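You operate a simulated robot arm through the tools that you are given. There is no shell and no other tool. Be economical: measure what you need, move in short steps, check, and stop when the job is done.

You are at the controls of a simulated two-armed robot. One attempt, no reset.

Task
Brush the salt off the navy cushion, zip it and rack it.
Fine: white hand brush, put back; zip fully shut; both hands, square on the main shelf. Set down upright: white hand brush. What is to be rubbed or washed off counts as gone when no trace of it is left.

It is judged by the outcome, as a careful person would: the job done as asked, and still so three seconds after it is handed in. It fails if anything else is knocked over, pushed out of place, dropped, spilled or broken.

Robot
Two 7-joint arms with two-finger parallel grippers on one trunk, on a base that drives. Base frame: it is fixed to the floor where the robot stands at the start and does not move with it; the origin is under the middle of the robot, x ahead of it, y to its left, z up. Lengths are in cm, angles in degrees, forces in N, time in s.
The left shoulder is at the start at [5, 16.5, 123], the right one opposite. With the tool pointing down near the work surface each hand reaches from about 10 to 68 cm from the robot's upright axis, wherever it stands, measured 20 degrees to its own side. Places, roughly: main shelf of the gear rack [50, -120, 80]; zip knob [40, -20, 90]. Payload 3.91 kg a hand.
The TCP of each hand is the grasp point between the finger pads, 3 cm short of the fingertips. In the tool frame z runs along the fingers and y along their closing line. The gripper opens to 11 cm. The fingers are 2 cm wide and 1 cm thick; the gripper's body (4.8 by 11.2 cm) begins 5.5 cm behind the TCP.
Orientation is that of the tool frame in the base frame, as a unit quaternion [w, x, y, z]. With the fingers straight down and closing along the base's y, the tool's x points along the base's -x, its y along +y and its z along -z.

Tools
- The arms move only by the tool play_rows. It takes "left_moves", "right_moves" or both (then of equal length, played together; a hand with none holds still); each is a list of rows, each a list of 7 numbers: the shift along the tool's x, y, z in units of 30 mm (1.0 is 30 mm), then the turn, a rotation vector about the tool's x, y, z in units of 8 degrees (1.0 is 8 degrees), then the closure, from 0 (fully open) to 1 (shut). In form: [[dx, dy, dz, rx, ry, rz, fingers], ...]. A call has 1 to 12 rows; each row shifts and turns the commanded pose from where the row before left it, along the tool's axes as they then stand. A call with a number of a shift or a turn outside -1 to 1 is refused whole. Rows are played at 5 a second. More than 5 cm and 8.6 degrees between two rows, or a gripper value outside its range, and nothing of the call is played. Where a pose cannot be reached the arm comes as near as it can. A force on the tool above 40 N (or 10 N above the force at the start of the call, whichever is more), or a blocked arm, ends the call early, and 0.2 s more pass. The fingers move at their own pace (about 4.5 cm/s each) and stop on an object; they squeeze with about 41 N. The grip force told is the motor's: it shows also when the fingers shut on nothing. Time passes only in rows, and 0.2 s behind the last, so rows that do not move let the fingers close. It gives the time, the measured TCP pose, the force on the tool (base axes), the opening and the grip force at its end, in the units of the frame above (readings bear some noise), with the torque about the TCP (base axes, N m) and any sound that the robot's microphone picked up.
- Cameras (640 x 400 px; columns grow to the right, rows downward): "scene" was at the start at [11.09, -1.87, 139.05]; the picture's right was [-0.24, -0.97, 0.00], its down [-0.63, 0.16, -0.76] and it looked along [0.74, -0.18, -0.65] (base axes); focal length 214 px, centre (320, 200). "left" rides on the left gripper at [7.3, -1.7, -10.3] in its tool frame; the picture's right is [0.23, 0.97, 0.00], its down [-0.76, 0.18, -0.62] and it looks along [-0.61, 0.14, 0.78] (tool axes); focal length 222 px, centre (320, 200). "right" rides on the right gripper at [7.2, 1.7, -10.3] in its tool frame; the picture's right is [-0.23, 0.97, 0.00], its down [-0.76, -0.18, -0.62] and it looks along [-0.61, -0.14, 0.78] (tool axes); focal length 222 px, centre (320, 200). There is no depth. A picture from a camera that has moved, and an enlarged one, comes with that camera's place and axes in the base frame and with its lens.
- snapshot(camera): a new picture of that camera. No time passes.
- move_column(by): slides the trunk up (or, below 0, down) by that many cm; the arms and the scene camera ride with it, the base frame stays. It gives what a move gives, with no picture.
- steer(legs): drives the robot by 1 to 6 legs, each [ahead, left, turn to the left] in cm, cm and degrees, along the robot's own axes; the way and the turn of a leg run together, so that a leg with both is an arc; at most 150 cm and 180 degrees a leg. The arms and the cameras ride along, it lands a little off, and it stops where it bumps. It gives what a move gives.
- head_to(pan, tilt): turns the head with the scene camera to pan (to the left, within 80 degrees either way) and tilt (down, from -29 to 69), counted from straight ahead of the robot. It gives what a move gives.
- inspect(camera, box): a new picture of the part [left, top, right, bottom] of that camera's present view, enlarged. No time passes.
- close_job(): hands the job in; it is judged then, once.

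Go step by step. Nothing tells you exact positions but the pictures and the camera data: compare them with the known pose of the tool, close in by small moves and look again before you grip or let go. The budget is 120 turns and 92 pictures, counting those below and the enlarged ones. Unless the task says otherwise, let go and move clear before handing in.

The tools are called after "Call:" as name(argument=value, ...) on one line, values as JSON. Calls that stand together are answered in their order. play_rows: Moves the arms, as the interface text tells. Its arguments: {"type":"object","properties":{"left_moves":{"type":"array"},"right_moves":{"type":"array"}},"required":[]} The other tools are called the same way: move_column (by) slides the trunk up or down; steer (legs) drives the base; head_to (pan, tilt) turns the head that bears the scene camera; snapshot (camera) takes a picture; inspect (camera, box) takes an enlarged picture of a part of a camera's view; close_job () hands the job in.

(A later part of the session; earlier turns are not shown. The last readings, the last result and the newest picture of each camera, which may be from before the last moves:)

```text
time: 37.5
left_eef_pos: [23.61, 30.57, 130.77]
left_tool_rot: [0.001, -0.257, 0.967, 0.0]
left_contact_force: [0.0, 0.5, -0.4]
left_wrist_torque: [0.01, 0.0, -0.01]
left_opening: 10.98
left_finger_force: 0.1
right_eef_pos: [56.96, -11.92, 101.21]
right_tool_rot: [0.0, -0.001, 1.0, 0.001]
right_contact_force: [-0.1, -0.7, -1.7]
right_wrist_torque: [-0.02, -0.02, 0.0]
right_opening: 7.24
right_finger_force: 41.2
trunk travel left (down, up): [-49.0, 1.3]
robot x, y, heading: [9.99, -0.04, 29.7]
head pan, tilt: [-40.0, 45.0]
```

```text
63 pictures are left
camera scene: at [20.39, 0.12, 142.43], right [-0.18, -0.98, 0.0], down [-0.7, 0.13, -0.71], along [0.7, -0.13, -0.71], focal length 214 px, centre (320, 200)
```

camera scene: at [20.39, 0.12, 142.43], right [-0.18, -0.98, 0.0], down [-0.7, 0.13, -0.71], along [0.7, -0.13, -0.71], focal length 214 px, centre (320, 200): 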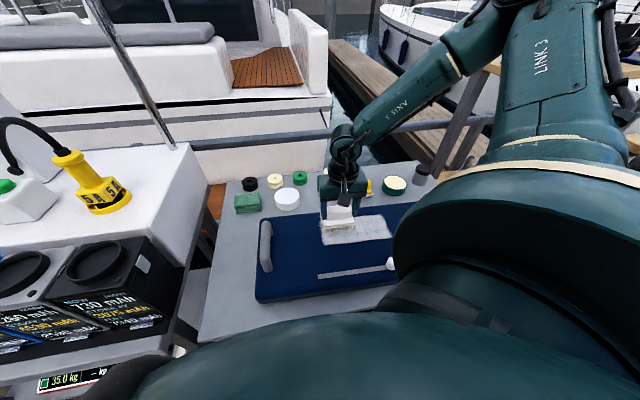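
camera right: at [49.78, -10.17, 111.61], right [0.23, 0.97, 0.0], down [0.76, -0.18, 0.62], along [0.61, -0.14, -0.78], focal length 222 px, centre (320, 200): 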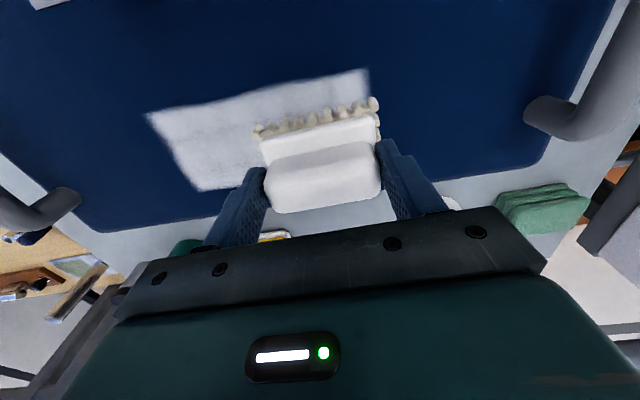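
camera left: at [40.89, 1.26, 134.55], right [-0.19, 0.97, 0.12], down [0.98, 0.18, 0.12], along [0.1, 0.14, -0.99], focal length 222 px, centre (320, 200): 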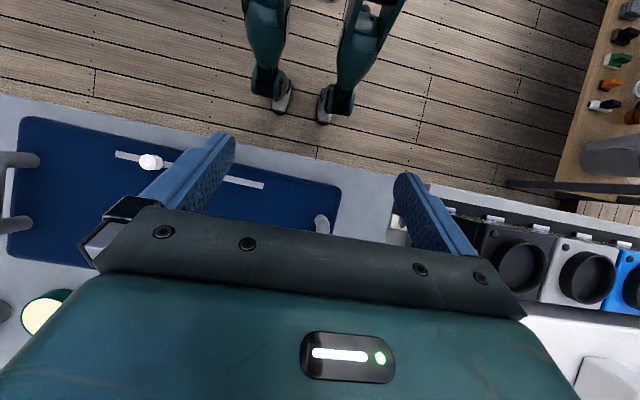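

The patch spans about x 52.5–62, y −7 to −27. I'll move to its left end and descend gently to feel the cushion.

Call:
play_rows(right_moves=[[0, 0.9, 0, 0, 0, 0, 1], [0.2, 0.9, 0, 0, 0, 0, 1], [0, 0, 0.5, 0, 0, 0, 1], [0, 0, 0.3, 0, 0, 0, 1], [0, 0, 0.1, 0, 0, 0, 1], [0, 0, 0.1, 0, 0, 0, 1], [0, 0, 0.1, 0, 0, 0, 1]])

```text
time: 39.1
left_eef_pos: [23.76, 30.56, 130.76]
left_tool_rot: [-0.001, -0.257, 0.966, -0.001]
left_contact_force: [-0.1, -0.4, -0.4]
left_wrist_torque: [-0.01, 0.01, 0.03]
left_opening: 10.99
left_finger_force: 0.0
right_eef_pos: [56.36, -6.52, 98.08]
right_tool_rot: [0.0, 0.0, 1.0, 0.001]
right_contact_force: [0.4, 0.3, -1.2]
right_wrist_torque: [0.01, 0.03, -0.01]
right_opening: 7.22
right_finger_force: 40.9
trunk travel left (down, up): [-49.0, 1.3]
robot x, y, heading: [10.1, 0.02, 29.7]
head pan, tilt: [-40.0, 45.0]
```

Call:
play_rows(right_moves=[[0, 0, 0.1, 0, 0, 0, 1], [0, 0, 0.1, 0, 0, 0, 1], [0, 0, 0, 0, 0, 0, 1]])

Call:
inspect(camera="scene", box=[260, 170, 420, 270])

```text
time: 39.9
left_eef_pos: [23.62, 30.77, 130.81]
left_tool_rot: [0.0, -0.258, 0.966, 0.0]
left_contact_force: [0.1, 0.0, 0.2]
left_wrist_torque: [0.02, -0.05, 0.03]
left_opening: 11.02
left_finger_force: 0.0
right_eef_pos: [56.3, -6.57, 97.47]
right_tool_rot: [0.0, 0.0, 1.0, 0.0]
right_contact_force: [-0.3, -0.3, -1.6]
right_wrist_torque: [-0.01, 0.0, 0.01]
right_opening: 7.24
right_finger_force: 40.7
trunk travel left (down, up): [-49.0, 1.3]
robot x, y, heading: [10.14, -0.31, 29.6]
head pan, tilt: [-40.0, 45.0]
```

```text
4.00 times, centred on (340, 220) of scene
camera zoom: at [20.42, 0.13, 142.42], right [-0.18, -0.98, 0.0], down [-0.7, 0.13, -0.71], along [0.7, -0.13, -0.71], focal length 858 px, centre (240, 120)
```

zoom: 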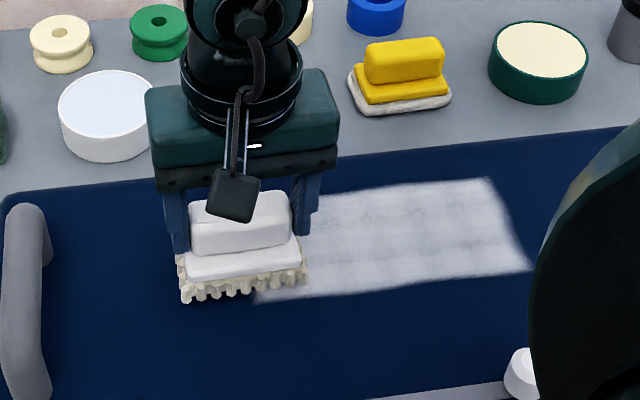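

Call:
play_rows(right_moves=[[0, 0, 0.08, 0, 0, 0, 1], [0, 0, 0.08, 0, 0, 0, 1], [0, 0, 0.08, 0, 0, 0, 1], [0, 0, 0, 0, 0, 0, 1]])

```text
time: 40.9
left_eef_pos: [23.5, 30.53, 130.94]
left_tool_rot: [0.001, -0.257, 0.966, -0.001]
left_contact_force: [-0.3, 0.6, 0.1]
left_wrist_torque: [-0.01, 0.02, -0.01]
left_opening: 11.0
left_finger_force: 0.1
right_eef_pos: [56.4, -6.64, 96.73]
right_tool_rot: [0.001, 0.0, 1.0, 0.001]
right_contact_force: [1.7, -4.5, 14.2]
right_wrist_torque: [-0.32, 0.17, -0.03]
right_opening: 7.2
right_finger_force: 41.2
trunk travel left (down, up): [-49.0, 1.3]
robot x, y, heading: [9.68, 0.17, 29.7]
head pan, tilt: [-40.0, 45.0]
```

Contact at TCP z≈96.8. I'll ease off a touch and make a first stroke to the right, then check what it does.

Call:
play_rows(right_moves=[[0, 0, -0.02, 0, 0, 0, 1], [0, -0.5, 0, 0, 0, 0, 1], [0, -0.5, 0, 0, 0, 0, 1], [0, -0.5, 0, 0, 0, 0, 1]])

Call:
inspect(camera="scene", box=[260, 170, 420, 270])

```text
time: 41.9
left_eef_pos: [23.64, 30.62, 130.89]
left_tool_rot: [0.001, -0.257, 0.966, -0.001]
left_contact_force: [0.2, 0.1, -0.8]
left_wrist_torque: [0.0, -0.02, 0.0]
left_opening: 10.99
left_finger_force: 0.0
right_eef_pos: [56.47, -11.05, 96.86]
right_tool_rot: [0.001, 0.0, 1.0, 0.0]
right_contact_force: [-0.2, 2.4, 4.8]
right_wrist_torque: [0.25, -0.06, 0.07]
right_opening: 7.2
right_finger_force: 40.7
trunk travel left (down, up): [-49.0, 1.3]
robot x, y, heading: [9.99, 0.18, 29.5]
head pan, tilt: [-40.0, 45.0]
```

```text
4.00 times, centred on (340, 220) of scene
camera zoom: at [20.37, 0.13, 142.42], right [-0.18, -0.98, 0.0], down [-0.7, 0.13, -0.71], along [0.7, -0.13, -0.71], focal length 858 px, centre (240, 120)
```

zoom: 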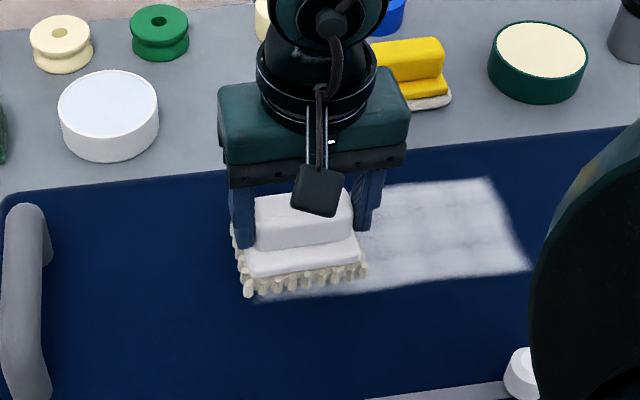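

Call:
play_rows(right_moves=[[0, -0.67, 0, 0, 0, 0, 1], [0, -0.67, 0, 0, 0, 0, 1], [0, -0.67, 0, 0, 0, 0, 1], [0, -0.67, 0, 0, 0, 0, 1], [0, -0.67, 0, 0, 0, 0, 1], [0, -0.67, 0, 0, 0, 0, 1], [0, -0.67, 0, 0, 0, 0, 1], [0, -0.67, 0, 0, 0, 0, 1], [0, -0.67, 0, 0, 0, 0, 1]])

Call:
snapshot(camera="scene")

Call:
inspect(camera="right", box=[160, 0, 640, 300])

```text
time: 43.9
left_eef_pos: [23.73, 30.65, 130.8]
left_tool_rot: [0.001, -0.257, 0.966, -0.001]
left_contact_force: [1.1, 0.7, -0.6]
left_wrist_torque: [0.04, -0.03, -0.01]
left_opening: 10.96
left_finger_force: 0.0
right_eef_pos: [56.19, -29.16, 96.69]
right_tool_rot: [0.0, 0.0, 1.0, 0.0]
right_contact_force: [-0.5, 0.9, 1.4]
right_wrist_torque: [-0.01, -0.02, -0.03]
right_opening: 7.21
right_finger_force: 41.1
trunk travel left (down, up): [-49.0, 1.3]
robot x, y, heading: [9.64, 0.04, 29.5]
head pan, tilt: [-40.0, 45.0]
```

```text
60 pictures are left
camera scene: at [20.39, 0.13, 142.42], right [-0.18, -0.98, 0.0], down [-0.7, 0.13, -0.71], along [0.7, -0.13, -0.71], focal length 214 px, centre (320, 200)
```

scene: 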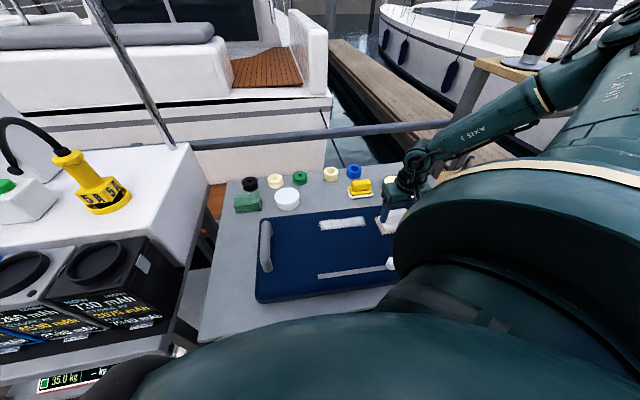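

```text
1.33 times, centred on (400, 150) of right
camera zoom: at [49.13, -27.46, 107.1], right [0.23, 0.97, 0.0], down [0.76, -0.18, 0.62], along [0.61, -0.14, -0.78], focal length 296 px, centre (213, 267)
```

zoom: 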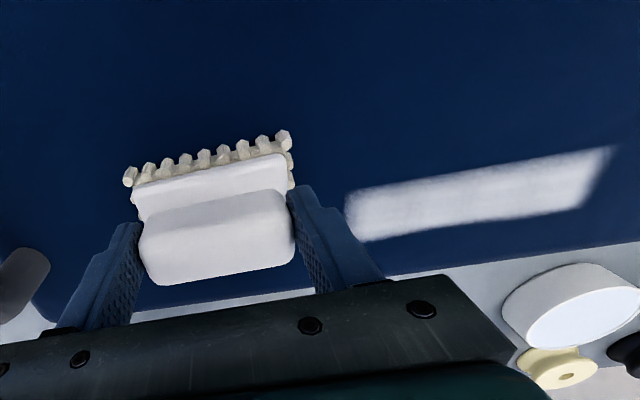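

The stroke works well; only the far strip (x≈58.5–62) remains. I'll shift ahead and sweep back.

Call:
play_rows(right_moves=[[-0.65, 0, 0, 0, 0, 0, 1], [-0.65, 0, 0.03, 0, 0, 0, 1], [0, 0.8, 0, 0, 0, 0, 1], [0, 0.8, 0, 0, 0, 0, 1], [0, 0.8, 0, 0, 0, 0, 1], [0, 0.8, 0, 0, 0, 0, 1], [0, 0.8, 0, 0, 0, 0, 1], [0, 0.8, 0, 0, 0, 0, 1], [0, 0.8, 0, 0, 0, 0, 1], [0, 0.8, 0, 0, 0, 0, 1], [0, 0.8, 0, 0, 0, 0, 1], [0, 0.8, 0, 0, 0, 0, 1]])

Call:
inspect(camera="scene", box=[260, 170, 420, 270])

Call:
snapshot(camera="right")

```text
time: 46.5
left_eef_pos: [23.62, 30.55, 130.88]
left_tool_rot: [0.001, -0.258, 0.966, 0.001]
left_contact_force: [0.5, 0.1, 0.2]
left_wrist_torque: [-0.01, 0.01, 0.0]
left_opening: 11.0
left_finger_force: 0.0
right_eef_pos: [59.93, -5.28, 96.9]
right_tool_rot: [0.001, 0.0, 1.0, 0.001]
right_contact_force: [1.6, -11.2, 17.4]
right_wrist_torque: [-0.77, -0.22, 0.02]
right_opening: 7.24
right_finger_force: 40.8
trunk travel left (down, up): [-49.0, 1.3]
robot x, y, heading: [10.07, 0.07, 29.4]
head pan, tilt: [-40.0, 45.0]
```

```text
4.00 times, centred on (340, 220) of scene
camera zoom: at [20.27, 0.04, 142.44], right [-0.18, -0.98, 0.0], down [-0.69, 0.13, -0.71], along [0.7, -0.13, -0.71], focal length 858 px, centre (240, 120)
```

zoom: 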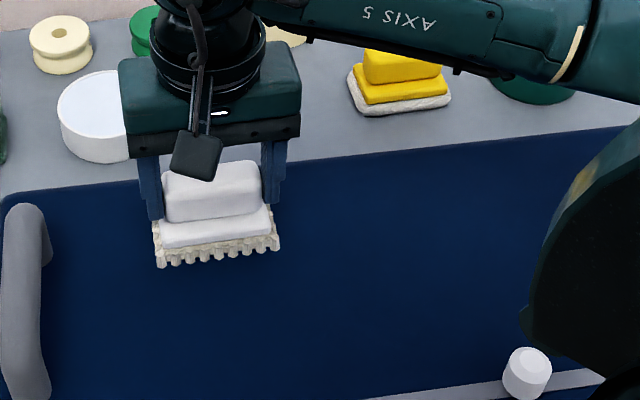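

```text
57 pictures are left
camera right: at [52.81, -3.57, 107.09], right [0.23, 0.97, 0.0], down [0.76, -0.18, 0.62], along [0.61, -0.14, -0.78], focal length 222 px, centre (320, 200)
```

right: 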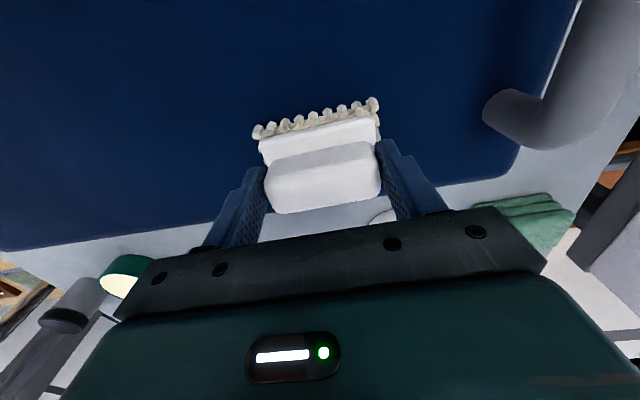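

The patch looks clean. I'll lift the brush, carry it back over its place, and inspect the cushion while it's clear.

Call:
play_rows(right_moves=[[0, 0, -0.73, 0, 0, 0, 1], [0, 0, -0.76, 0, 0, 0, 1], [-0.97, -0.365, 0, 0, 0, 0, 1], [-0.97, -0.365, 0, 0, 0, 0, 1], [-0.97, -0.365, 0, 0, 0, 0, 1], [-0.97, -0.365, 0, 0, 0, 0, 1], [-0.97, -0.365, 0, 0, 0, 0, 1], [-0.97, -0.365, 0, 0, 0, 0, 1], [0, 0, 0, 0, 0, 0, 1]])

Call:
inspect(camera="scene", box=[260, 170, 420, 270])

Call:
snapshot(camera="right")

```text
time: 48.5
left_eef_pos: [23.71, 30.58, 130.89]
left_tool_rot: [0.0, -0.257, 0.966, 0.0]
left_contact_force: [0.1, 0.0, 0.7]
left_wrist_torque: [0.0, 0.0, -0.03]
left_opening: 11.0
left_finger_force: 0.1
right_eef_pos: [77.7, -11.92, 101.21]
right_tool_rot: [0.0, 0.0, 1.0, 0.001]
right_contact_force: [-0.3, 0.2, -0.3]
right_wrist_torque: [0.0, 0.0, -0.01]
right_opening: 7.23
right_finger_force: 41.2
trunk travel left (down, up): [-49.0, 1.3]
robot x, y, heading: [9.95, 0.37, 29.8]
head pan, tilt: [-40.0, 45.0]
```

```text
4.00 times, centred on (340, 220) of scene
camera zoom: at [20.4, 0.12, 142.43], right [-0.18, -0.98, 0.0], down [-0.7, 0.13, -0.71], along [0.7, -0.13, -0.71], focal length 858 px, centre (240, 120)
```

zoom: 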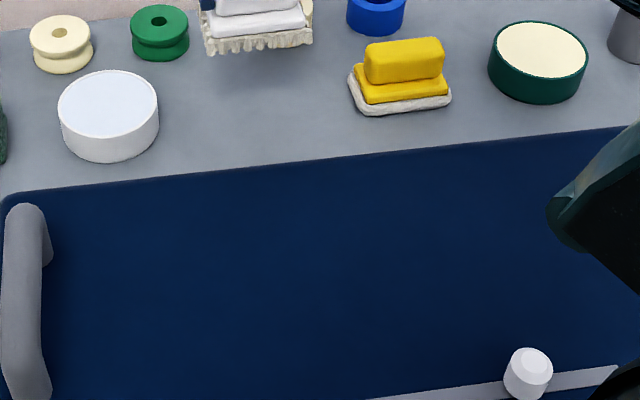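

```text
55 pictures are left
camera right: at [70.62, -10.13, 111.46], right [0.23, 0.97, 0.0], down [0.76, -0.18, 0.62], along [0.61, -0.14, -0.78], focal length 222 px, centre (320, 200)
```

right: 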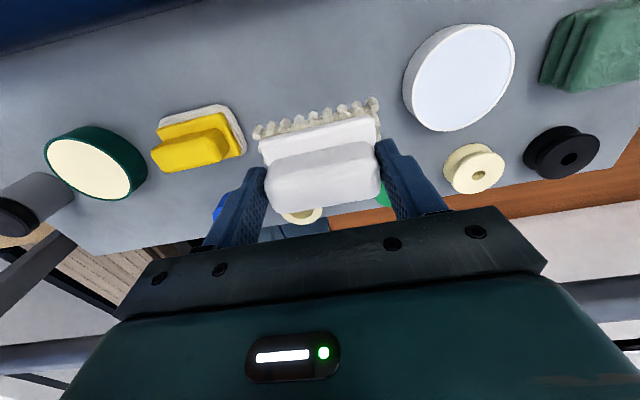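

The cushion is clean and unmoved. I'll lower the brush onto its old spot with the trunk.

Call:
play_rows(right_moves=[[0.07, 0, 0, 0, 0, 0, 1], [0, 0, 0, 0, 0, 0, 1]])

Call:
move_column(by=-9.8)

Call:
inspect(camera="scene", box=[260, 130, 420, 230])

```text
time: 49.1
left_eef_pos: [23.7, 30.65, 130.84]
left_tool_rot: [0.0, -0.257, 0.966, 0.0]
left_contact_force: [-1.0, 0.1, 0.2]
left_wrist_torque: [0.0, 0.0, 0.02]
left_opening: 10.98
left_finger_force: 0.0
right_eef_pos: [77.56, -11.79, 101.16]
right_tool_rot: [0.0, 0.0, 1.0, 0.001]
right_contact_force: [-0.3, 0.0, -0.5]
right_wrist_torque: [0.05, 0.0, 0.02]
right_opening: 7.22
right_finger_force: 41.5
trunk travel left (down, up): [-49.0, 1.3]
robot x, y, heading: [9.84, -0.15, 29.3]
head pan, tilt: [-40.0, 45.0]
```

```text
time: 50.4
left_eef_pos: [23.62, 30.57, 121.0]
left_tool_rot: [-0.001, -0.257, 0.966, 0.001]
left_contact_force: [0.7, -0.4, -0.9]
left_wrist_torque: [0.03, 0.01, 0.02]
left_opening: 11.02
left_finger_force: 0.0
right_eef_pos: [77.61, -11.78, 91.29]
right_tool_rot: [0.0, -0.001, 1.0, 0.0]
right_contact_force: [0.0, 0.6, -0.8]
right_wrist_torque: [-0.01, 0.0, -0.03]
right_opening: 7.2
right_finger_force: 40.8
trunk travel left (down, up): [-39.2, 11.1]
robot x, y, heading: [10.04, 0.13, 29.7]
head pan, tilt: [-40.0, 45.0]
```

```text
4.00 times, centred on (340, 180) of scene
camera zoom: at [20.44, 0.13, 132.62], right [-0.18, -0.98, 0.0], down [-0.7, 0.13, -0.71], along [0.7, -0.13, -0.71], focal length 858 px, centre (240, 280)
```

zoom: 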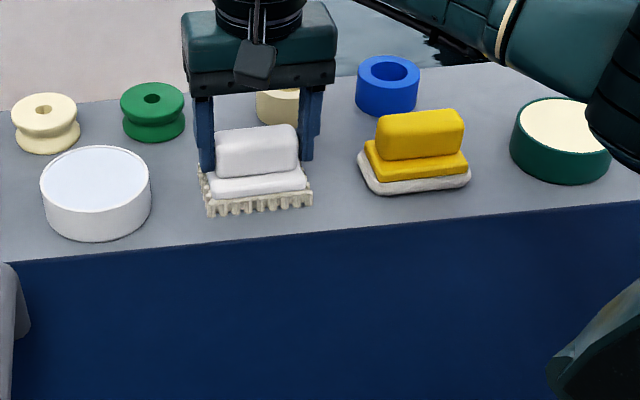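

Call:
move_column(by=-0.15)

Call:
play_rows(right_moves=[[0, 0, 0, 0, 0, 0, 0.5], [0, 0, 0, 0, 0, 0, 0], [0, 0, 0, 0, 0, 0, 0], [0, 0, 0, 0, 0, 0, 0]])

Call:
move_column(by=13)

Call:
snapshot(camera="right")

```text
time: 50.9
left_eef_pos: [23.54, 30.55, 120.97]
left_tool_rot: [0.0, -0.257, 0.966, -0.001]
left_contact_force: [-0.5, 0.1, 0.7]
left_wrist_torque: [0.01, 0.02, 0.0]
left_opening: 10.99
left_finger_force: 0.1
right_eef_pos: [77.59, -11.88, 91.49]
right_tool_rot: [0.001, 0.0, 1.0, 0.0]
right_contact_force: [-0.2, -1.6, 5.2]
right_wrist_torque: [-0.32, -0.1, -0.01]
right_opening: 7.24
right_finger_force: 40.9
trunk travel left (down, up): [-39.0, 11.2]
robot x, y, heading: [9.9, -0.3, 29.5]
head pan, tilt: [-40.0, 45.0]
```

```text
time: 51.9
left_eef_pos: [23.72, 30.68, 120.78]
left_tool_rot: [-0.001, -0.257, 0.966, 0.0]
left_contact_force: [0.2, -0.3, 0.9]
left_wrist_torque: [0.0, 0.03, -0.01]
left_opening: 11.02
left_finger_force: 0.0
right_eef_pos: [77.5, -11.9, 91.14]
right_tool_rot: [0.0, 0.001, 1.0, 0.0]
right_contact_force: [0.5, 0.6, 1.4]
right_wrist_torque: [0.02, 0.02, 0.0]
right_opening: 11.0
right_finger_force: 0.0
trunk travel left (down, up): [-39.0, 11.2]
robot x, y, heading: [9.96, 0.01, 29.5]
head pan, tilt: [-40.0, 45.0]
```

```text
time: 53.4
left_eef_pos: [23.7, 30.62, 132.18]
left_tool_rot: [0.0, -0.258, 0.966, 0.001]
left_contact_force: [-0.2, -0.4, -0.2]
left_wrist_torque: [-0.05, 0.01, -0.01]
left_opening: 11.0
left_finger_force: 0.1
right_eef_pos: [77.49, -11.93, 102.4]
right_tool_rot: [0.0, 0.0, 1.0, 0.002]
right_contact_force: [-1.2, 0.4, 0.1]
right_wrist_torque: [0.01, -0.02, -0.01]
right_opening: 11.03
right_finger_force: 0.0
right hand out of reach, approached as far as the arm can: row 1
trunk travel left (down, up): [-50.3, 0.0]
robot x, y, heading: [9.91, 0.02, 29.6]
head pan, tilt: [-40.0, 45.0]
```

```text
53 pictures are left
camera right: at [70.42, -10.1, 112.73], right [0.23, 0.97, 0.0], down [0.76, -0.18, 0.62], along [0.61, -0.14, -0.78], focal length 222 px, centre (320, 200)
```

right: 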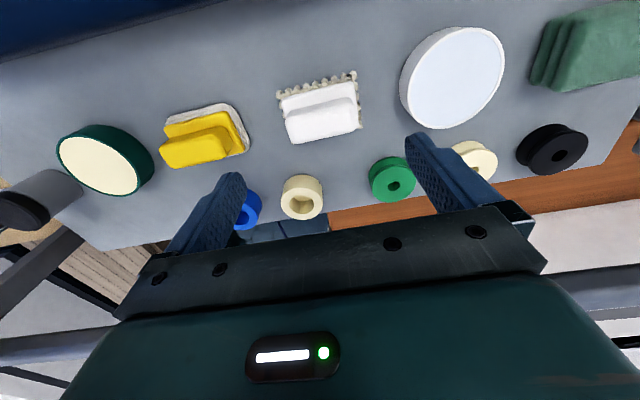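

The brush stands back in its place. Now the zip: I'll bring the right hand back over the cushion and look at the knob and slot.

Call:
play_rows(right_moves=[[0.95, -0.2, 0, 0, 0, 0, 0], [0.95, -0.2, 0, 0, 0, 0, 0], [0.95, -0.2, 0, 0, 0, 0, 0], [0.95, -0.2, 0, 0, 0, 0, 0], [0.95, -0.2, 0, 0, 0, 0, 0], [0.95, -0.2, 0, 0, 0, 0, 0], [0.95, -0.2, 0, 0, 0, 0, 0], [0.95, -0.2, 0, 0, 0, 0, 0], [0.95, -0.2, 0, 0, 0, 0, 0], [0.95, -0.2, 0, 0, 0, 0, 0], [0.95, -0.2, 0, 0, 0, 0, 0]])

Call:
snapshot(camera="right")

Call:
snapshot(camera="scene")

```text
time: 55.8
left_eef_pos: [23.73, 30.68, 132.23]
left_tool_rot: [0.001, -0.257, 0.966, 0.001]
left_contact_force: [0.1, 0.3, -0.6]
left_wrist_torque: [-0.04, 0.0, 0.02]
left_opening: 11.03
left_finger_force: 0.1
right_eef_pos: [47.03, -18.57, 102.16]
right_tool_rot: [-0.001, 0.0, 1.0, 0.002]
right_contact_force: [0.4, -0.1, 0.0]
right_wrist_torque: [0.01, -0.01, 0.03]
right_opening: 11.0
right_finger_force: 0.1
right hand out of reach, approached as far as the arm can: row 11
trunk travel left (down, up): [-50.3, 0.0]
robot x, y, heading: [9.97, -0.24, 29.7]
head pan, tilt: [-40.0, 45.0]
```

```text
52 pictures are left
camera right: at [39.96, -16.73, 112.41], right [0.23, 0.97, 0.0], down [0.76, -0.18, 0.62], along [0.61, -0.14, -0.78], focal length 222 px, centre (320, 200)
```

right: 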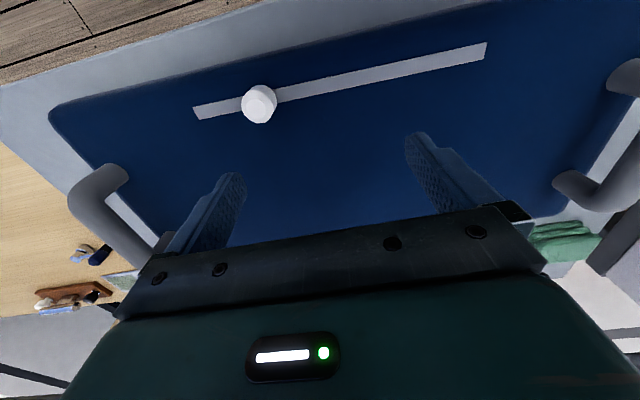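

```text
51 pictures are left
camera scene: at [20.43, 0.13, 143.72], right [-0.18, -0.98, 0.0], down [-0.7, 0.13, -0.71], along [0.7, -0.13, -0.71], focal length 214 px, centre (320, 200)
```

scene: 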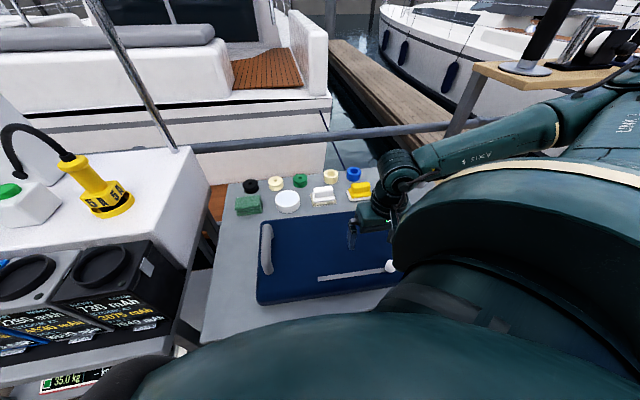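

Call:
inspect(camera="right", box=[180, 20, 500, 140])

```text
2.00 times, centred on (340, 80) of right
camera zoom: at [39.96, -16.73, 112.41], right [0.23, 0.97, 0.0], down [0.76, -0.18, 0.62], along [0.61, -0.14, -0.78], focal length 444 px, centre (280, 440)
```

zoom: 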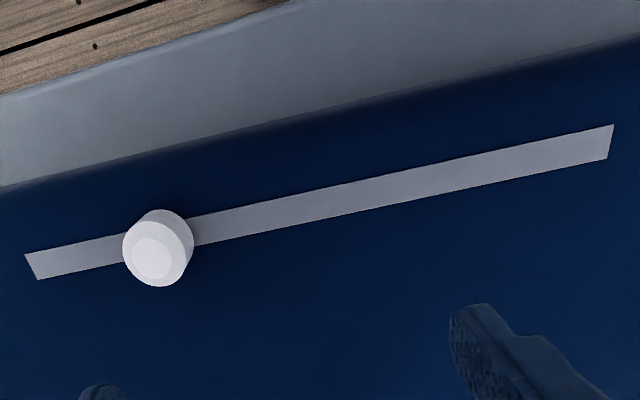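

The knob is at about [44, -23], and the slot runs from y≈−30 to −4. I'll turn the robot back to heading 0, which suits the zip and the two-handed lift, and look at the zip close up.

Call:
play_rows(right_moves=[[0, 0, -0.8, 0, 0, 0, 0], [0, 0, -0.8, 0, 0, 0, 0]])

Call:
steer(legs=[[0, 0, -29.7]])

Call:
head_to(pan=-70, tilt=20)

Call:
snapshot(camera="scene")

Call:
snapshot(camera="right")

```text
time: 56.4
left_eef_pos: [23.71, 30.5, 132.21]
left_tool_rot: [0.001, -0.257, 0.967, -0.001]
left_contact_force: [-0.5, -1.2, -0.6]
left_wrist_torque: [0.07, 0.01, -0.02]
left_opening: 11.0
left_finger_force: 0.1
right_eef_pos: [48.15, -18.5, 106.85]
right_tool_rot: [-0.001, 0.0, 1.0, 0.001]
right_contact_force: [0.3, -0.6, 0.2]
right_wrist_torque: [-0.03, -0.03, 0.02]
right_opening: 10.98
right_finger_force: 0.0
right hand out of reach, approached as far as the arm can: row 1, 2
trunk travel left (down, up): [-50.3, 0.0]
robot x, y, heading: [9.72, 0.14, 29.7]
head pan, tilt: [-40.0, 45.0]
```

```text
time: 58.2
left_eef_pos: [36.85, 20.04, 132.15]
left_tool_rot: [0.0, -0.006, 1.0, -0.001]
left_contact_force: [0.0, -0.3, 0.2]
left_wrist_torque: [0.03, 0.01, -0.01]
left_opening: 11.01
left_finger_force: 0.1
right_eef_pos: [34.29, -34.9, 106.9]
right_tool_rot: [-0.001, 0.253, 0.968, 0.001]
right_contact_force: [-0.7, -0.4, -0.6]
right_wrist_torque: [-0.01, 0.03, 0.0]
right_opening: 11.01
right_finger_force: 0.1
trunk travel left (down, up): [-50.3, 0.0]
robot x, y, heading: [10.16, -0.19, 0.5]
head pan, tilt: [-40.0, 45.0]
```

```text
time: 59.2
left_eef_pos: [36.94, 19.96, 132.13]
left_tool_rot: [0.0, -0.005, 1.0, 0.0]
left_contact_force: [-0.9, -0.6, -0.4]
left_wrist_torque: [0.0, 0.0, 0.0]
left_opening: 11.0
left_finger_force: 0.1
right_eef_pos: [34.35, -34.88, 106.69]
right_tool_rot: [0.0, 0.253, 0.967, 0.001]
right_contact_force: [0.4, -0.1, -0.5]
right_wrist_torque: [0.02, 0.01, 0.0]
right_opening: 10.98
right_finger_force: 0.1
trunk travel left (down, up): [-50.3, 0.0]
robot x, y, heading: [10.13, -0.01, 0.4]
head pan, tilt: [-70.0, 20.0]
```

```text
49 pictures are left
camera scene: at [16.06, -8.56, 147.58], right [-0.94, -0.35, 0.0], down [-0.12, 0.32, -0.94], along [0.33, -0.88, -0.34], focal length 214 px, centre (320, 200)
```

scene: 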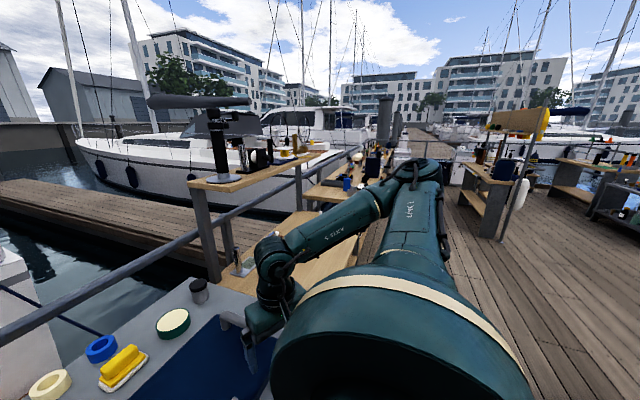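

```text
48 pictures are left
camera right: at [28.81, -29.82, 117.09], right [0.67, 0.74, 0.0], down [0.58, -0.53, 0.62], along [0.46, -0.42, -0.78], focal length 222 px, centre (320, 200)
```

right: 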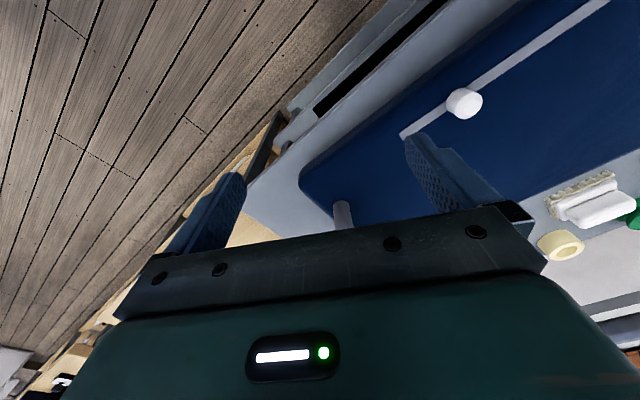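

Call:
play_rows(right_moves=[[0, 0, 0, 0, 0, -0.92, 0], [0, 0, 0, 0, 0, -0.92, 0], [0, 0, 0, 0, 0, -0.92, 0], [0, 0, 0, 0, 0, -0.92, 0], [-0.65, 0.81, 0.4, 0, 0, 0, 0], [-0.65, 0.81, 0.4, 0, 0, 0, 0], [-0.65, 0.81, 0.4, 0, 0, 0, 0], [-0.65, 0.81, 0.4, 0, 0, 0, 0], [-0.65, 0.81, 0.4, 0, 0, 0, 0]])

Call:
snapshot(camera="right")

```text
time: 61.2
left_eef_pos: [36.91, 20.03, 132.17]
left_tool_rot: [0.0, -0.005, 1.0, 0.0]
left_contact_force: [-0.4, -1.1, -0.6]
left_wrist_torque: [-0.04, 0.01, 0.0]
left_opening: 11.0
left_finger_force: 0.0
right_eef_pos: [44.04, -22.51, 100.74]
right_tool_rot: [-0.002, -0.001, 1.0, 0.0]
right_contact_force: [0.2, 0.1, 0.2]
right_wrist_torque: [-0.04, 0.01, -0.01]
right_opening: 10.99
right_finger_force: 0.1
trunk travel left (down, up): [-50.3, 0.0]
robot x, y, heading: [9.57, 0.09, 0.0]
head pan, tilt: [-70.0, 20.0]
```

```text
47 pictures are left
camera right: at [36.93, -20.76, 111.01], right [0.22, 0.97, 0.0], down [0.76, -0.18, 0.62], along [0.61, -0.14, -0.78], focal length 222 px, centre (320, 200)
```

right: 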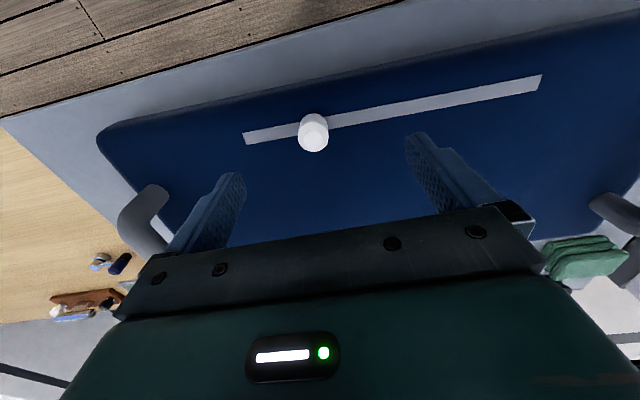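

Call:
play_rows(right_moves=[[0, -0.1, 0.7, 0, 0, 0, 0], [0, 0, 0.7, 0, 0, 0, 0], [0, 0, 0.7, 0, 0, 0, 0]])

Call:
snapshot(camera="right")

Call:
inspect(camera="right", box=[200, 30, 520, 230])

```text
time: 62.0
left_eef_pos: [36.88, 20.04, 132.18]
left_tool_rot: [0.001, -0.006, 1.0, 0.0]
left_contact_force: [0.2, -0.8, 0.6]
left_wrist_torque: [-0.01, 0.02, 0.0]
left_opening: 11.04
left_finger_force: 0.2
right_eef_pos: [43.88, -22.95, 94.44]
right_tool_rot: [0.0, -0.001, 1.0, 0.001]
right_contact_force: [-0.3, 0.3, 0.3]
right_wrist_torque: [0.03, -0.03, 0.0]
right_opening: 11.01
right_finger_force: 0.1
trunk travel left (down, up): [-50.3, 0.0]
robot x, y, heading: [10.04, 0.03, 0.4]
head pan, tilt: [-70.0, 20.0]
```

```text
46 pictures are left
camera right: at [36.72, -21.19, 104.72], right [0.22, 0.97, 0.0], down [0.76, -0.18, 0.62], along [0.61, -0.14, -0.78], focal length 222 px, centre (320, 200)
```

right: 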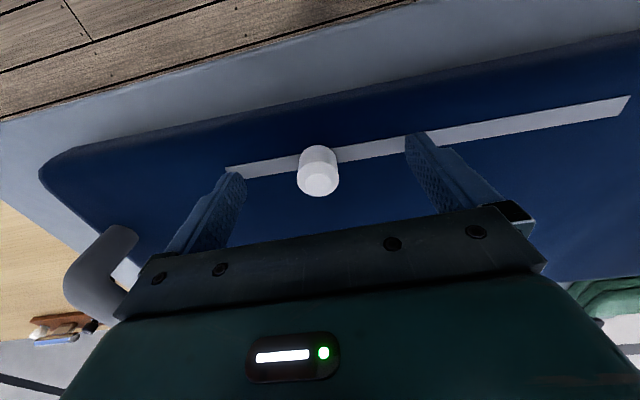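

```text
2.00 times, centred on (360, 130) of right
camera zoom: at [36.72, -21.19, 104.72], right [0.22, 0.97, 0.0], down [0.76, -0.18, 0.62], along [0.61, -0.14, -0.78], focal length 444 px, centre (240, 340)
```

zoom: 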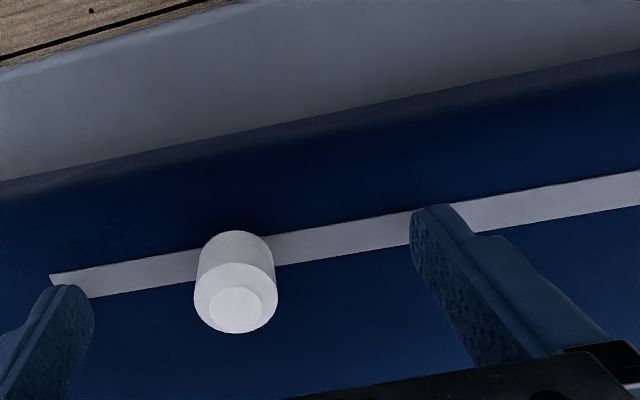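

The fingers straddle the knob. I'll close on it.

Call:
play_rows(right_moves=[[0, 0, 0.1, 0, 0, 0, 0.5], [0, 0, 0, 0, 0, 0, 0.7], [0, 0, 0, 0, 0, 0, 1], [0, 0, 0, 0, 0, 0, 1], [0, 0, 0, 0, 0, 0, 1], [0, 0, 0, 0, 0, 0, 1], [0, 0, 0, 0, 0, 0, 1]])

Call:
play_rows(right_moves=[[0, -0.3, 0, 0, 0, 0, 1], [0, -0.3, 0, 0, 0, 0, 1], [0, -0.3, 0, 0, 0, 0, 1]])

Call:
snapshot(camera="right")

```text
time: 63.6
left_eef_pos: [36.86, 19.98, 132.18]
left_tool_rot: [0.001, -0.005, 1.0, -0.001]
left_contact_force: [0.2, 0.3, 0.6]
left_wrist_torque: [0.0, 0.01, 0.01]
left_opening: 11.01
left_finger_force: 0.0
right_eef_pos: [44.06, -22.78, 94.19]
right_tool_rot: [0.001, -0.002, 1.0, 0.001]
right_contact_force: [0.5, 0.3, 0.1]
right_wrist_torque: [-0.63, -0.03, 0.04]
right_opening: 2.46
right_finger_force: 40.9
trunk travel left (down, up): [-50.3, 0.0]
robot x, y, heading: [9.97, 0.14, 0.7]
head pan, tilt: [-70.0, 20.0]
```

```text
time: 64.4
left_eef_pos: [36.75, 19.82, 132.16]
left_tool_rot: [0.001, -0.005, 1.0, -0.001]
left_contact_force: [0.5, 0.2, -0.1]
left_wrist_torque: [0.01, 0.02, 0.01]
left_opening: 10.99
left_finger_force: 0.1
right_eef_pos: [43.84, -25.64, 94.23]
right_tool_rot: [-0.002, -0.002, 1.0, 0.0]
right_contact_force: [-6.3, 0.8, 0.7]
right_wrist_torque: [-0.48, -0.43, 0.12]
right_opening: 2.46
right_finger_force: 41.1
trunk travel left (down, up): [-50.3, 0.0]
robot x, y, heading: [9.38, -0.16, 0.3]
head pan, tilt: [-70.0, 20.0]
```

```text
44 pictures are left
camera right: at [36.68, -23.96, 104.5], right [0.22, 0.97, 0.0], down [0.76, -0.18, 0.62], along [0.61, -0.14, -0.78], focal length 222 px, centre (320, 200)
```

right: 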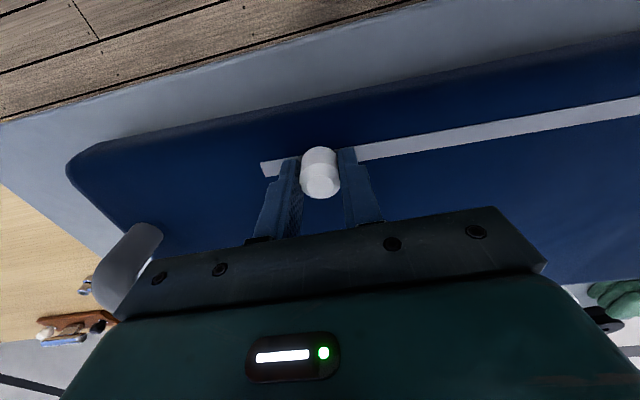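

The knob slides toward −y easily. I'll continue to that end and feel for a stop.

Call:
play_rows(right_moves=[[0.06, -0.25, 0, 0, 0, 0, 1], [0.01, -0.25, 0, 0, 0, 0, 1], [0.01, -0.25, 0, 0, 0, 0, 1], [0.01, -0.25, 0, 0, 0, 0, 1], [0.01, -0.2, 0, 0, 0, 0, 1]])

Call:
inspect(camera="right", box=[160, 50, 640, 250])

```text
time: 65.6
left_eef_pos: [36.88, 19.89, 132.15]
left_tool_rot: [0.0, -0.005, 1.0, 0.0]
left_contact_force: [-0.4, 0.5, 0.1]
left_wrist_torque: [0.01, -0.02, -0.02]
left_opening: 10.99
left_finger_force: 0.1
right_eef_pos: [43.84, -29.2, 94.15]
right_tool_rot: [0.0, -0.002, 1.0, 0.001]
right_contact_force: [-0.3, 3.0, -0.1]
right_wrist_torque: [-0.45, 0.03, 0.09]
right_opening: 2.46
right_finger_force: 40.8
trunk travel left (down, up): [-50.3, 0.0]
robot x, y, heading: [9.7, 0.07, 0.3]
head pan, tilt: [-70.0, 20.0]
```

```text
1.33 times, centred on (400, 150) of right
camera zoom: at [36.59, -27.54, 104.45], right [0.22, 0.97, 0.0], down [0.76, -0.18, 0.62], along [0.61, -0.14, -0.78], focal length 296 px, centre (213, 267)
```

zoom: 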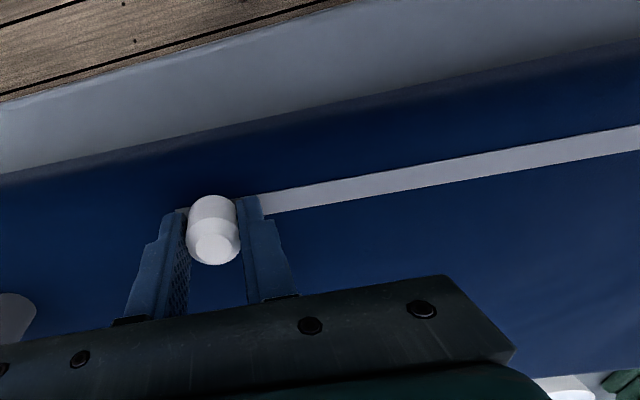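

Call:
play_rows(right_moves=[[0.01, -0.15, 0, 0, 0, 0, 1], [0.01, -0.15, 0, 0, 0, 0, 1], [0, -0.1, 0, 0, 0, 0, 1]])

```text
time: 66.4
left_eef_pos: [36.77, 19.88, 132.1]
left_tool_rot: [0.0, -0.006, 1.0, 0.0]
left_contact_force: [0.2, -0.3, 0.2]
left_wrist_torque: [0.04, 0.02, -0.02]
left_opening: 11.0
left_finger_force: 0.0
right_eef_pos: [43.55, -30.58, 94.13]
right_tool_rot: [0.0, -0.003, 1.0, 0.001]
right_contact_force: [-0.6, 2.8, -0.5]
right_wrist_torque: [-0.58, -0.48, 0.12]
right_opening: 2.48
right_finger_force: 41.2
trunk travel left (down, up): [-50.3, 0.0]
robot x, y, heading: [10.09, -0.15, 0.2]
head pan, tilt: [-70.0, 20.0]
```

Call:
play_rows(right_moves=[[0.01, -0.2, 0, 0, 0, 0, 1], [0.01, -0.2, 0, 0, 0, 0, 1], [0, -0.1, 0, 0, 0, 0, 1]])

Call:
snapshot(camera="right")

```text
time: 67.2
left_eef_pos: [36.91, 19.81, 132.15]
left_tool_rot: [0.0, -0.005, 1.0, 0.0]
left_contact_force: [0.3, 0.5, -0.4]
left_wrist_torque: [-0.01, 0.01, 0.0]
left_opening: 10.99
left_finger_force: 0.1
right_eef_pos: [43.61, -32.04, 94.29]
right_tool_rot: [-0.001, -0.001, 1.0, 0.002]
right_contact_force: [-1.9, 3.3, 0.9]
right_wrist_torque: [-0.62, -0.16, 0.04]
right_opening: 2.47
right_finger_force: 41.1
trunk travel left (down, up): [-50.3, 0.0]
robot x, y, heading: [9.82, 0.15, 0.3]
head pan, tilt: [-70.0, 20.0]
```

```text
42 pictures are left
camera right: at [36.42, -30.27, 104.52], right [0.22, 0.97, 0.0], down [0.76, -0.18, 0.62], along [0.61, -0.14, -0.78], focal length 222 px, centre (320, 200)
```

right: 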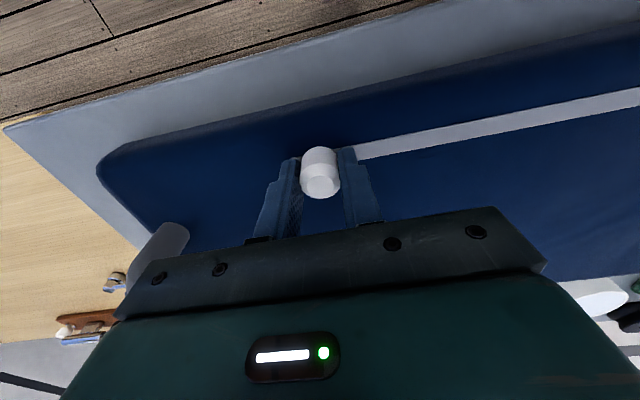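

The knob reached the −y end with no click, and then the light cushion slid about 4 cm with it. I'll run the knob toward the other end, watching for a sound and the stop; this also brings the cushion back.

Call:
play_rows(right_moves=[[-0.02, 0.5, 0, 0, 0, 0, 1], [-0.02, 0.5, 0, 0, 0, 0, 1], [-0.02, 0.5, 0, 0, 0, 0, 1], [-0.02, 0.5, 0, 0, 0, 0, 1], [-0.02, 0.5, 0, 0, 0, 0, 1], [-0.02, 0.5, 0, 0, 0, 0, 1], [-0.02, 0.5, 0, 0, 0, 0, 1], [-0.02, 0.5, 0, 0, 0, 0, 1]])

Call:
snapshot(camera="right")

```text
time: 69.0
left_eef_pos: [36.96, 20.0, 132.02]
left_tool_rot: [-0.001, -0.005, 1.0, -0.002]
left_contact_force: [-0.3, -0.3, -0.4]
left_wrist_torque: [0.01, -0.03, -0.03]
left_opening: 11.0
left_finger_force: 0.0
right_eef_pos: [43.93, -19.83, 94.2]
right_tool_rot: [0.0, -0.002, 1.0, 0.001]
right_contact_force: [-1.1, -0.5, -0.2]
right_wrist_torque: [-0.63, 0.13, -0.01]
right_opening: 2.46
right_finger_force: 40.5
trunk travel left (down, up): [-50.3, 0.0]
robot x, y, heading: [10.0, 0.1, 0.4]
head pan, tilt: [-70.0, 20.0]
```

```text
41 pictures are left
camera right: at [36.78, -18.21, 104.5], right [0.22, 0.97, 0.0], down [0.76, -0.18, 0.62], along [0.61, -0.14, -0.78], focal length 222 px, centre (320, 200)
```

right: 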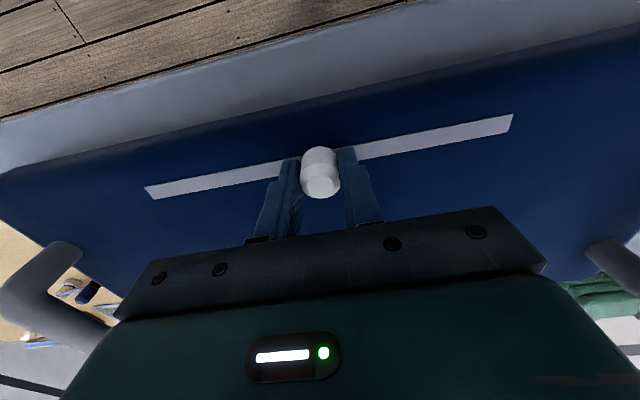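

Call:
play_rows(right_moves=[[-0.02, 0.5, 0, 0, 0, 0, 1], [-0.02, 0.5, 0, 0, 0, 0, 1], [-0.02, 0.5, 0, 0, 0, 0, 1], [-0.02, 0.5, 0, 0, 0, 0, 1], [-0.02, 0.5, 0, 0, 0, 0, 1], [-0.02, 0.4, 0, 0, 0, 0, 1], [-0.02, 0.3, 0, 0, 0, 0, 1]])

Call:
snapshot(camera="right")

```text
time: 70.6
left_eef_pos: [36.94, 19.8, 132.27]
left_tool_rot: [0.0, -0.006, 1.0, 0.001]
left_contact_force: [-0.4, -1.0, 0.1]
left_wrist_torque: [0.0, 0.02, 0.0]
left_opening: 11.0
left_finger_force: 0.0
right_eef_pos: [44.39, -10.43, 94.3]
right_tool_rot: [-0.001, -0.001, 1.0, 0.0]
right_contact_force: [-0.5, -0.4, -0.1]
right_wrist_torque: [-0.55, 0.17, -0.07]
right_opening: 2.46
right_finger_force: 40.7
trunk travel left (down, up): [-50.3, 0.0]
robot x, y, heading: [9.93, 0.03, 0.6]
head pan, tilt: [-70.0, 20.0]
```

```text
40 pictures are left
camera right: at [37.33, -8.65, 104.52], right [0.22, 0.97, 0.0], down [0.76, -0.18, 0.62], along [0.61, -0.14, -0.78], focal length 222 px, centre (320, 200)
```

right: 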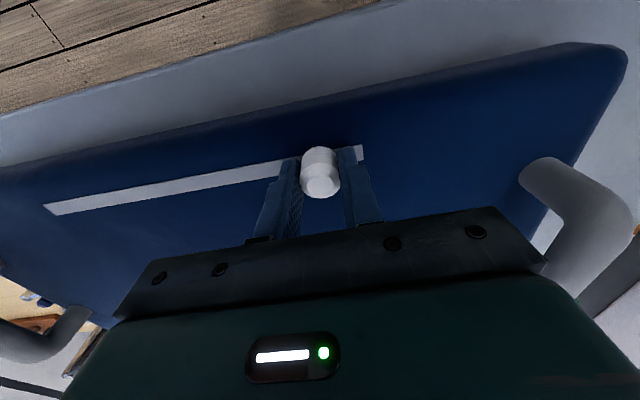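

Call:
play_rows(right_moves=[[-0.02, 0.3, 0, 0, 0, 0, 1], [-0.02, 0.2, 0, 0, 0, 0, 1], [-0.01, 0.2, 0, 0, 0, 0, 1]])

Call:
play_rows(right_moves=[[-0.01, 0.3, 0, 0, 0, 0, 1], [-0.01, 0.3, 0, 0, 0, 0, 1], [-0.01, 0.3, 0, 0, 0, 0, 1]])

Call:
snapshot(camera="right")

```text
time: 71.4
left_eef_pos: [36.86, 20.02, 132.18]
left_tool_rot: [-0.001, -0.005, 1.0, 0.0]
left_contact_force: [-0.2, 0.4, -0.1]
left_wrist_torque: [-0.01, -0.02, -0.01]
left_opening: 10.99
left_finger_force: 0.1
right_eef_pos: [44.53, -8.36, 94.2]
right_tool_rot: [0.0, -0.002, 1.0, 0.001]
right_contact_force: [0.7, -3.1, -0.3]
right_wrist_torque: [-0.7, 0.08, -0.01]
right_opening: 2.45
right_finger_force: 41.1
trunk travel left (down, up): [-50.3, 0.0]
robot x, y, heading: [9.97, -0.12, 0.4]
head pan, tilt: [-70.0, 20.0]
```

```text
time: 72.2
left_eef_pos: [36.9, 19.91, 132.12]
left_tool_rot: [0.001, -0.006, 1.0, 0.0]
left_contact_force: [-0.3, -0.3, 0.6]
left_wrist_torque: [0.02, -0.01, 0.0]
left_opening: 10.99
left_finger_force: 0.1
right_eef_pos: [44.64, -5.56, 94.18]
right_tool_rot: [0.001, -0.003, 1.0, 0.002]
right_contact_force: [0.3, -3.2, -0.2]
right_wrist_torque: [-0.68, 0.26, -0.01]
right_opening: 2.49
right_finger_force: 40.9
trunk travel left (down, up): [-50.3, 0.0]
robot x, y, heading: [10.16, 0.13, 0.4]
head pan, tilt: [-70.0, 20.0]
```

```text
39 pictures are left
camera right: at [37.42, -3.85, 104.51], right [0.22, 0.97, 0.0], down [0.76, -0.18, 0.62], along [0.61, -0.14, -0.78], focal length 222 px, centre (320, 200)
```

right: 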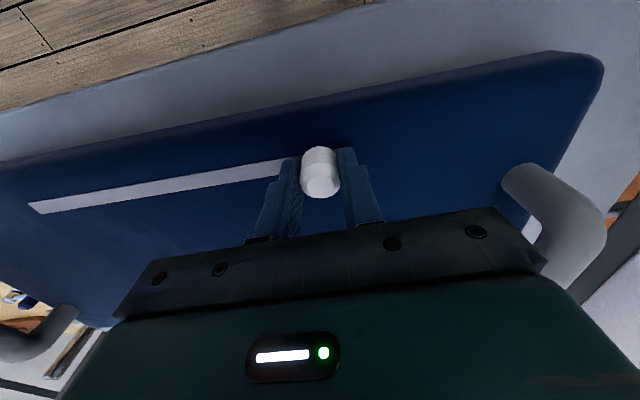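

Both ends have a plain stop. I'll look very closely at the strip for any sign of which end is shut.

Call:
inspect(camera="right", box=[20, 140, 180, 240])

Call:
inspect(camera="right", box=[260, 110, 420, 210])

```text
4.00 times, centred on (100, 190) of right
camera zoom: at [37.42, -3.85, 104.51], right [0.22, 0.97, 0.0], down [0.76, -0.18, 0.62], along [0.61, -0.14, -0.78], focal length 888 px, centre (1200, 240)
```

zoom: 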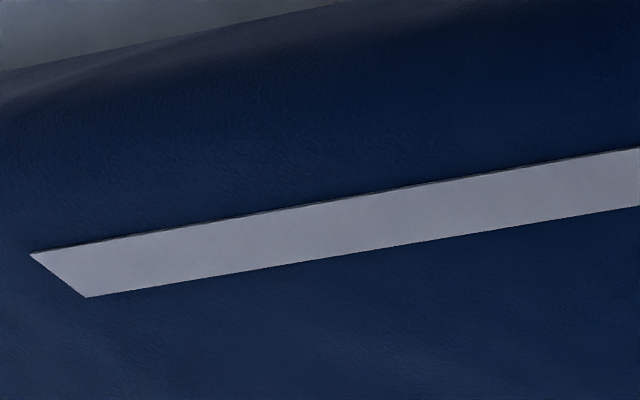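

```text
4.00 times, centred on (340, 160) of right
camera zoom: at [37.42, -3.85, 104.51], right [0.22, 0.97, 0.0], down [0.76, -0.18, 0.62], along [0.61, -0.14, -0.78], focal length 888 px, centre (240, 360)
```

zoom: 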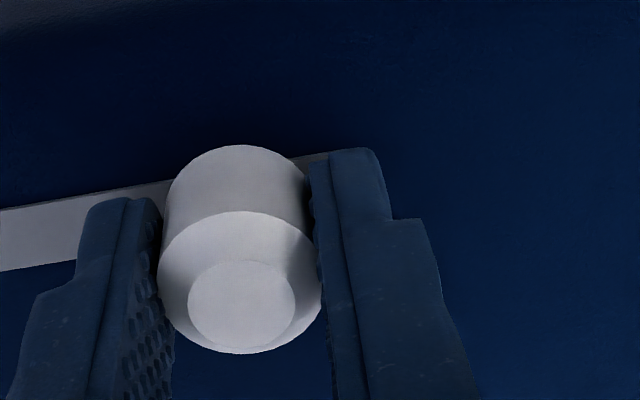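

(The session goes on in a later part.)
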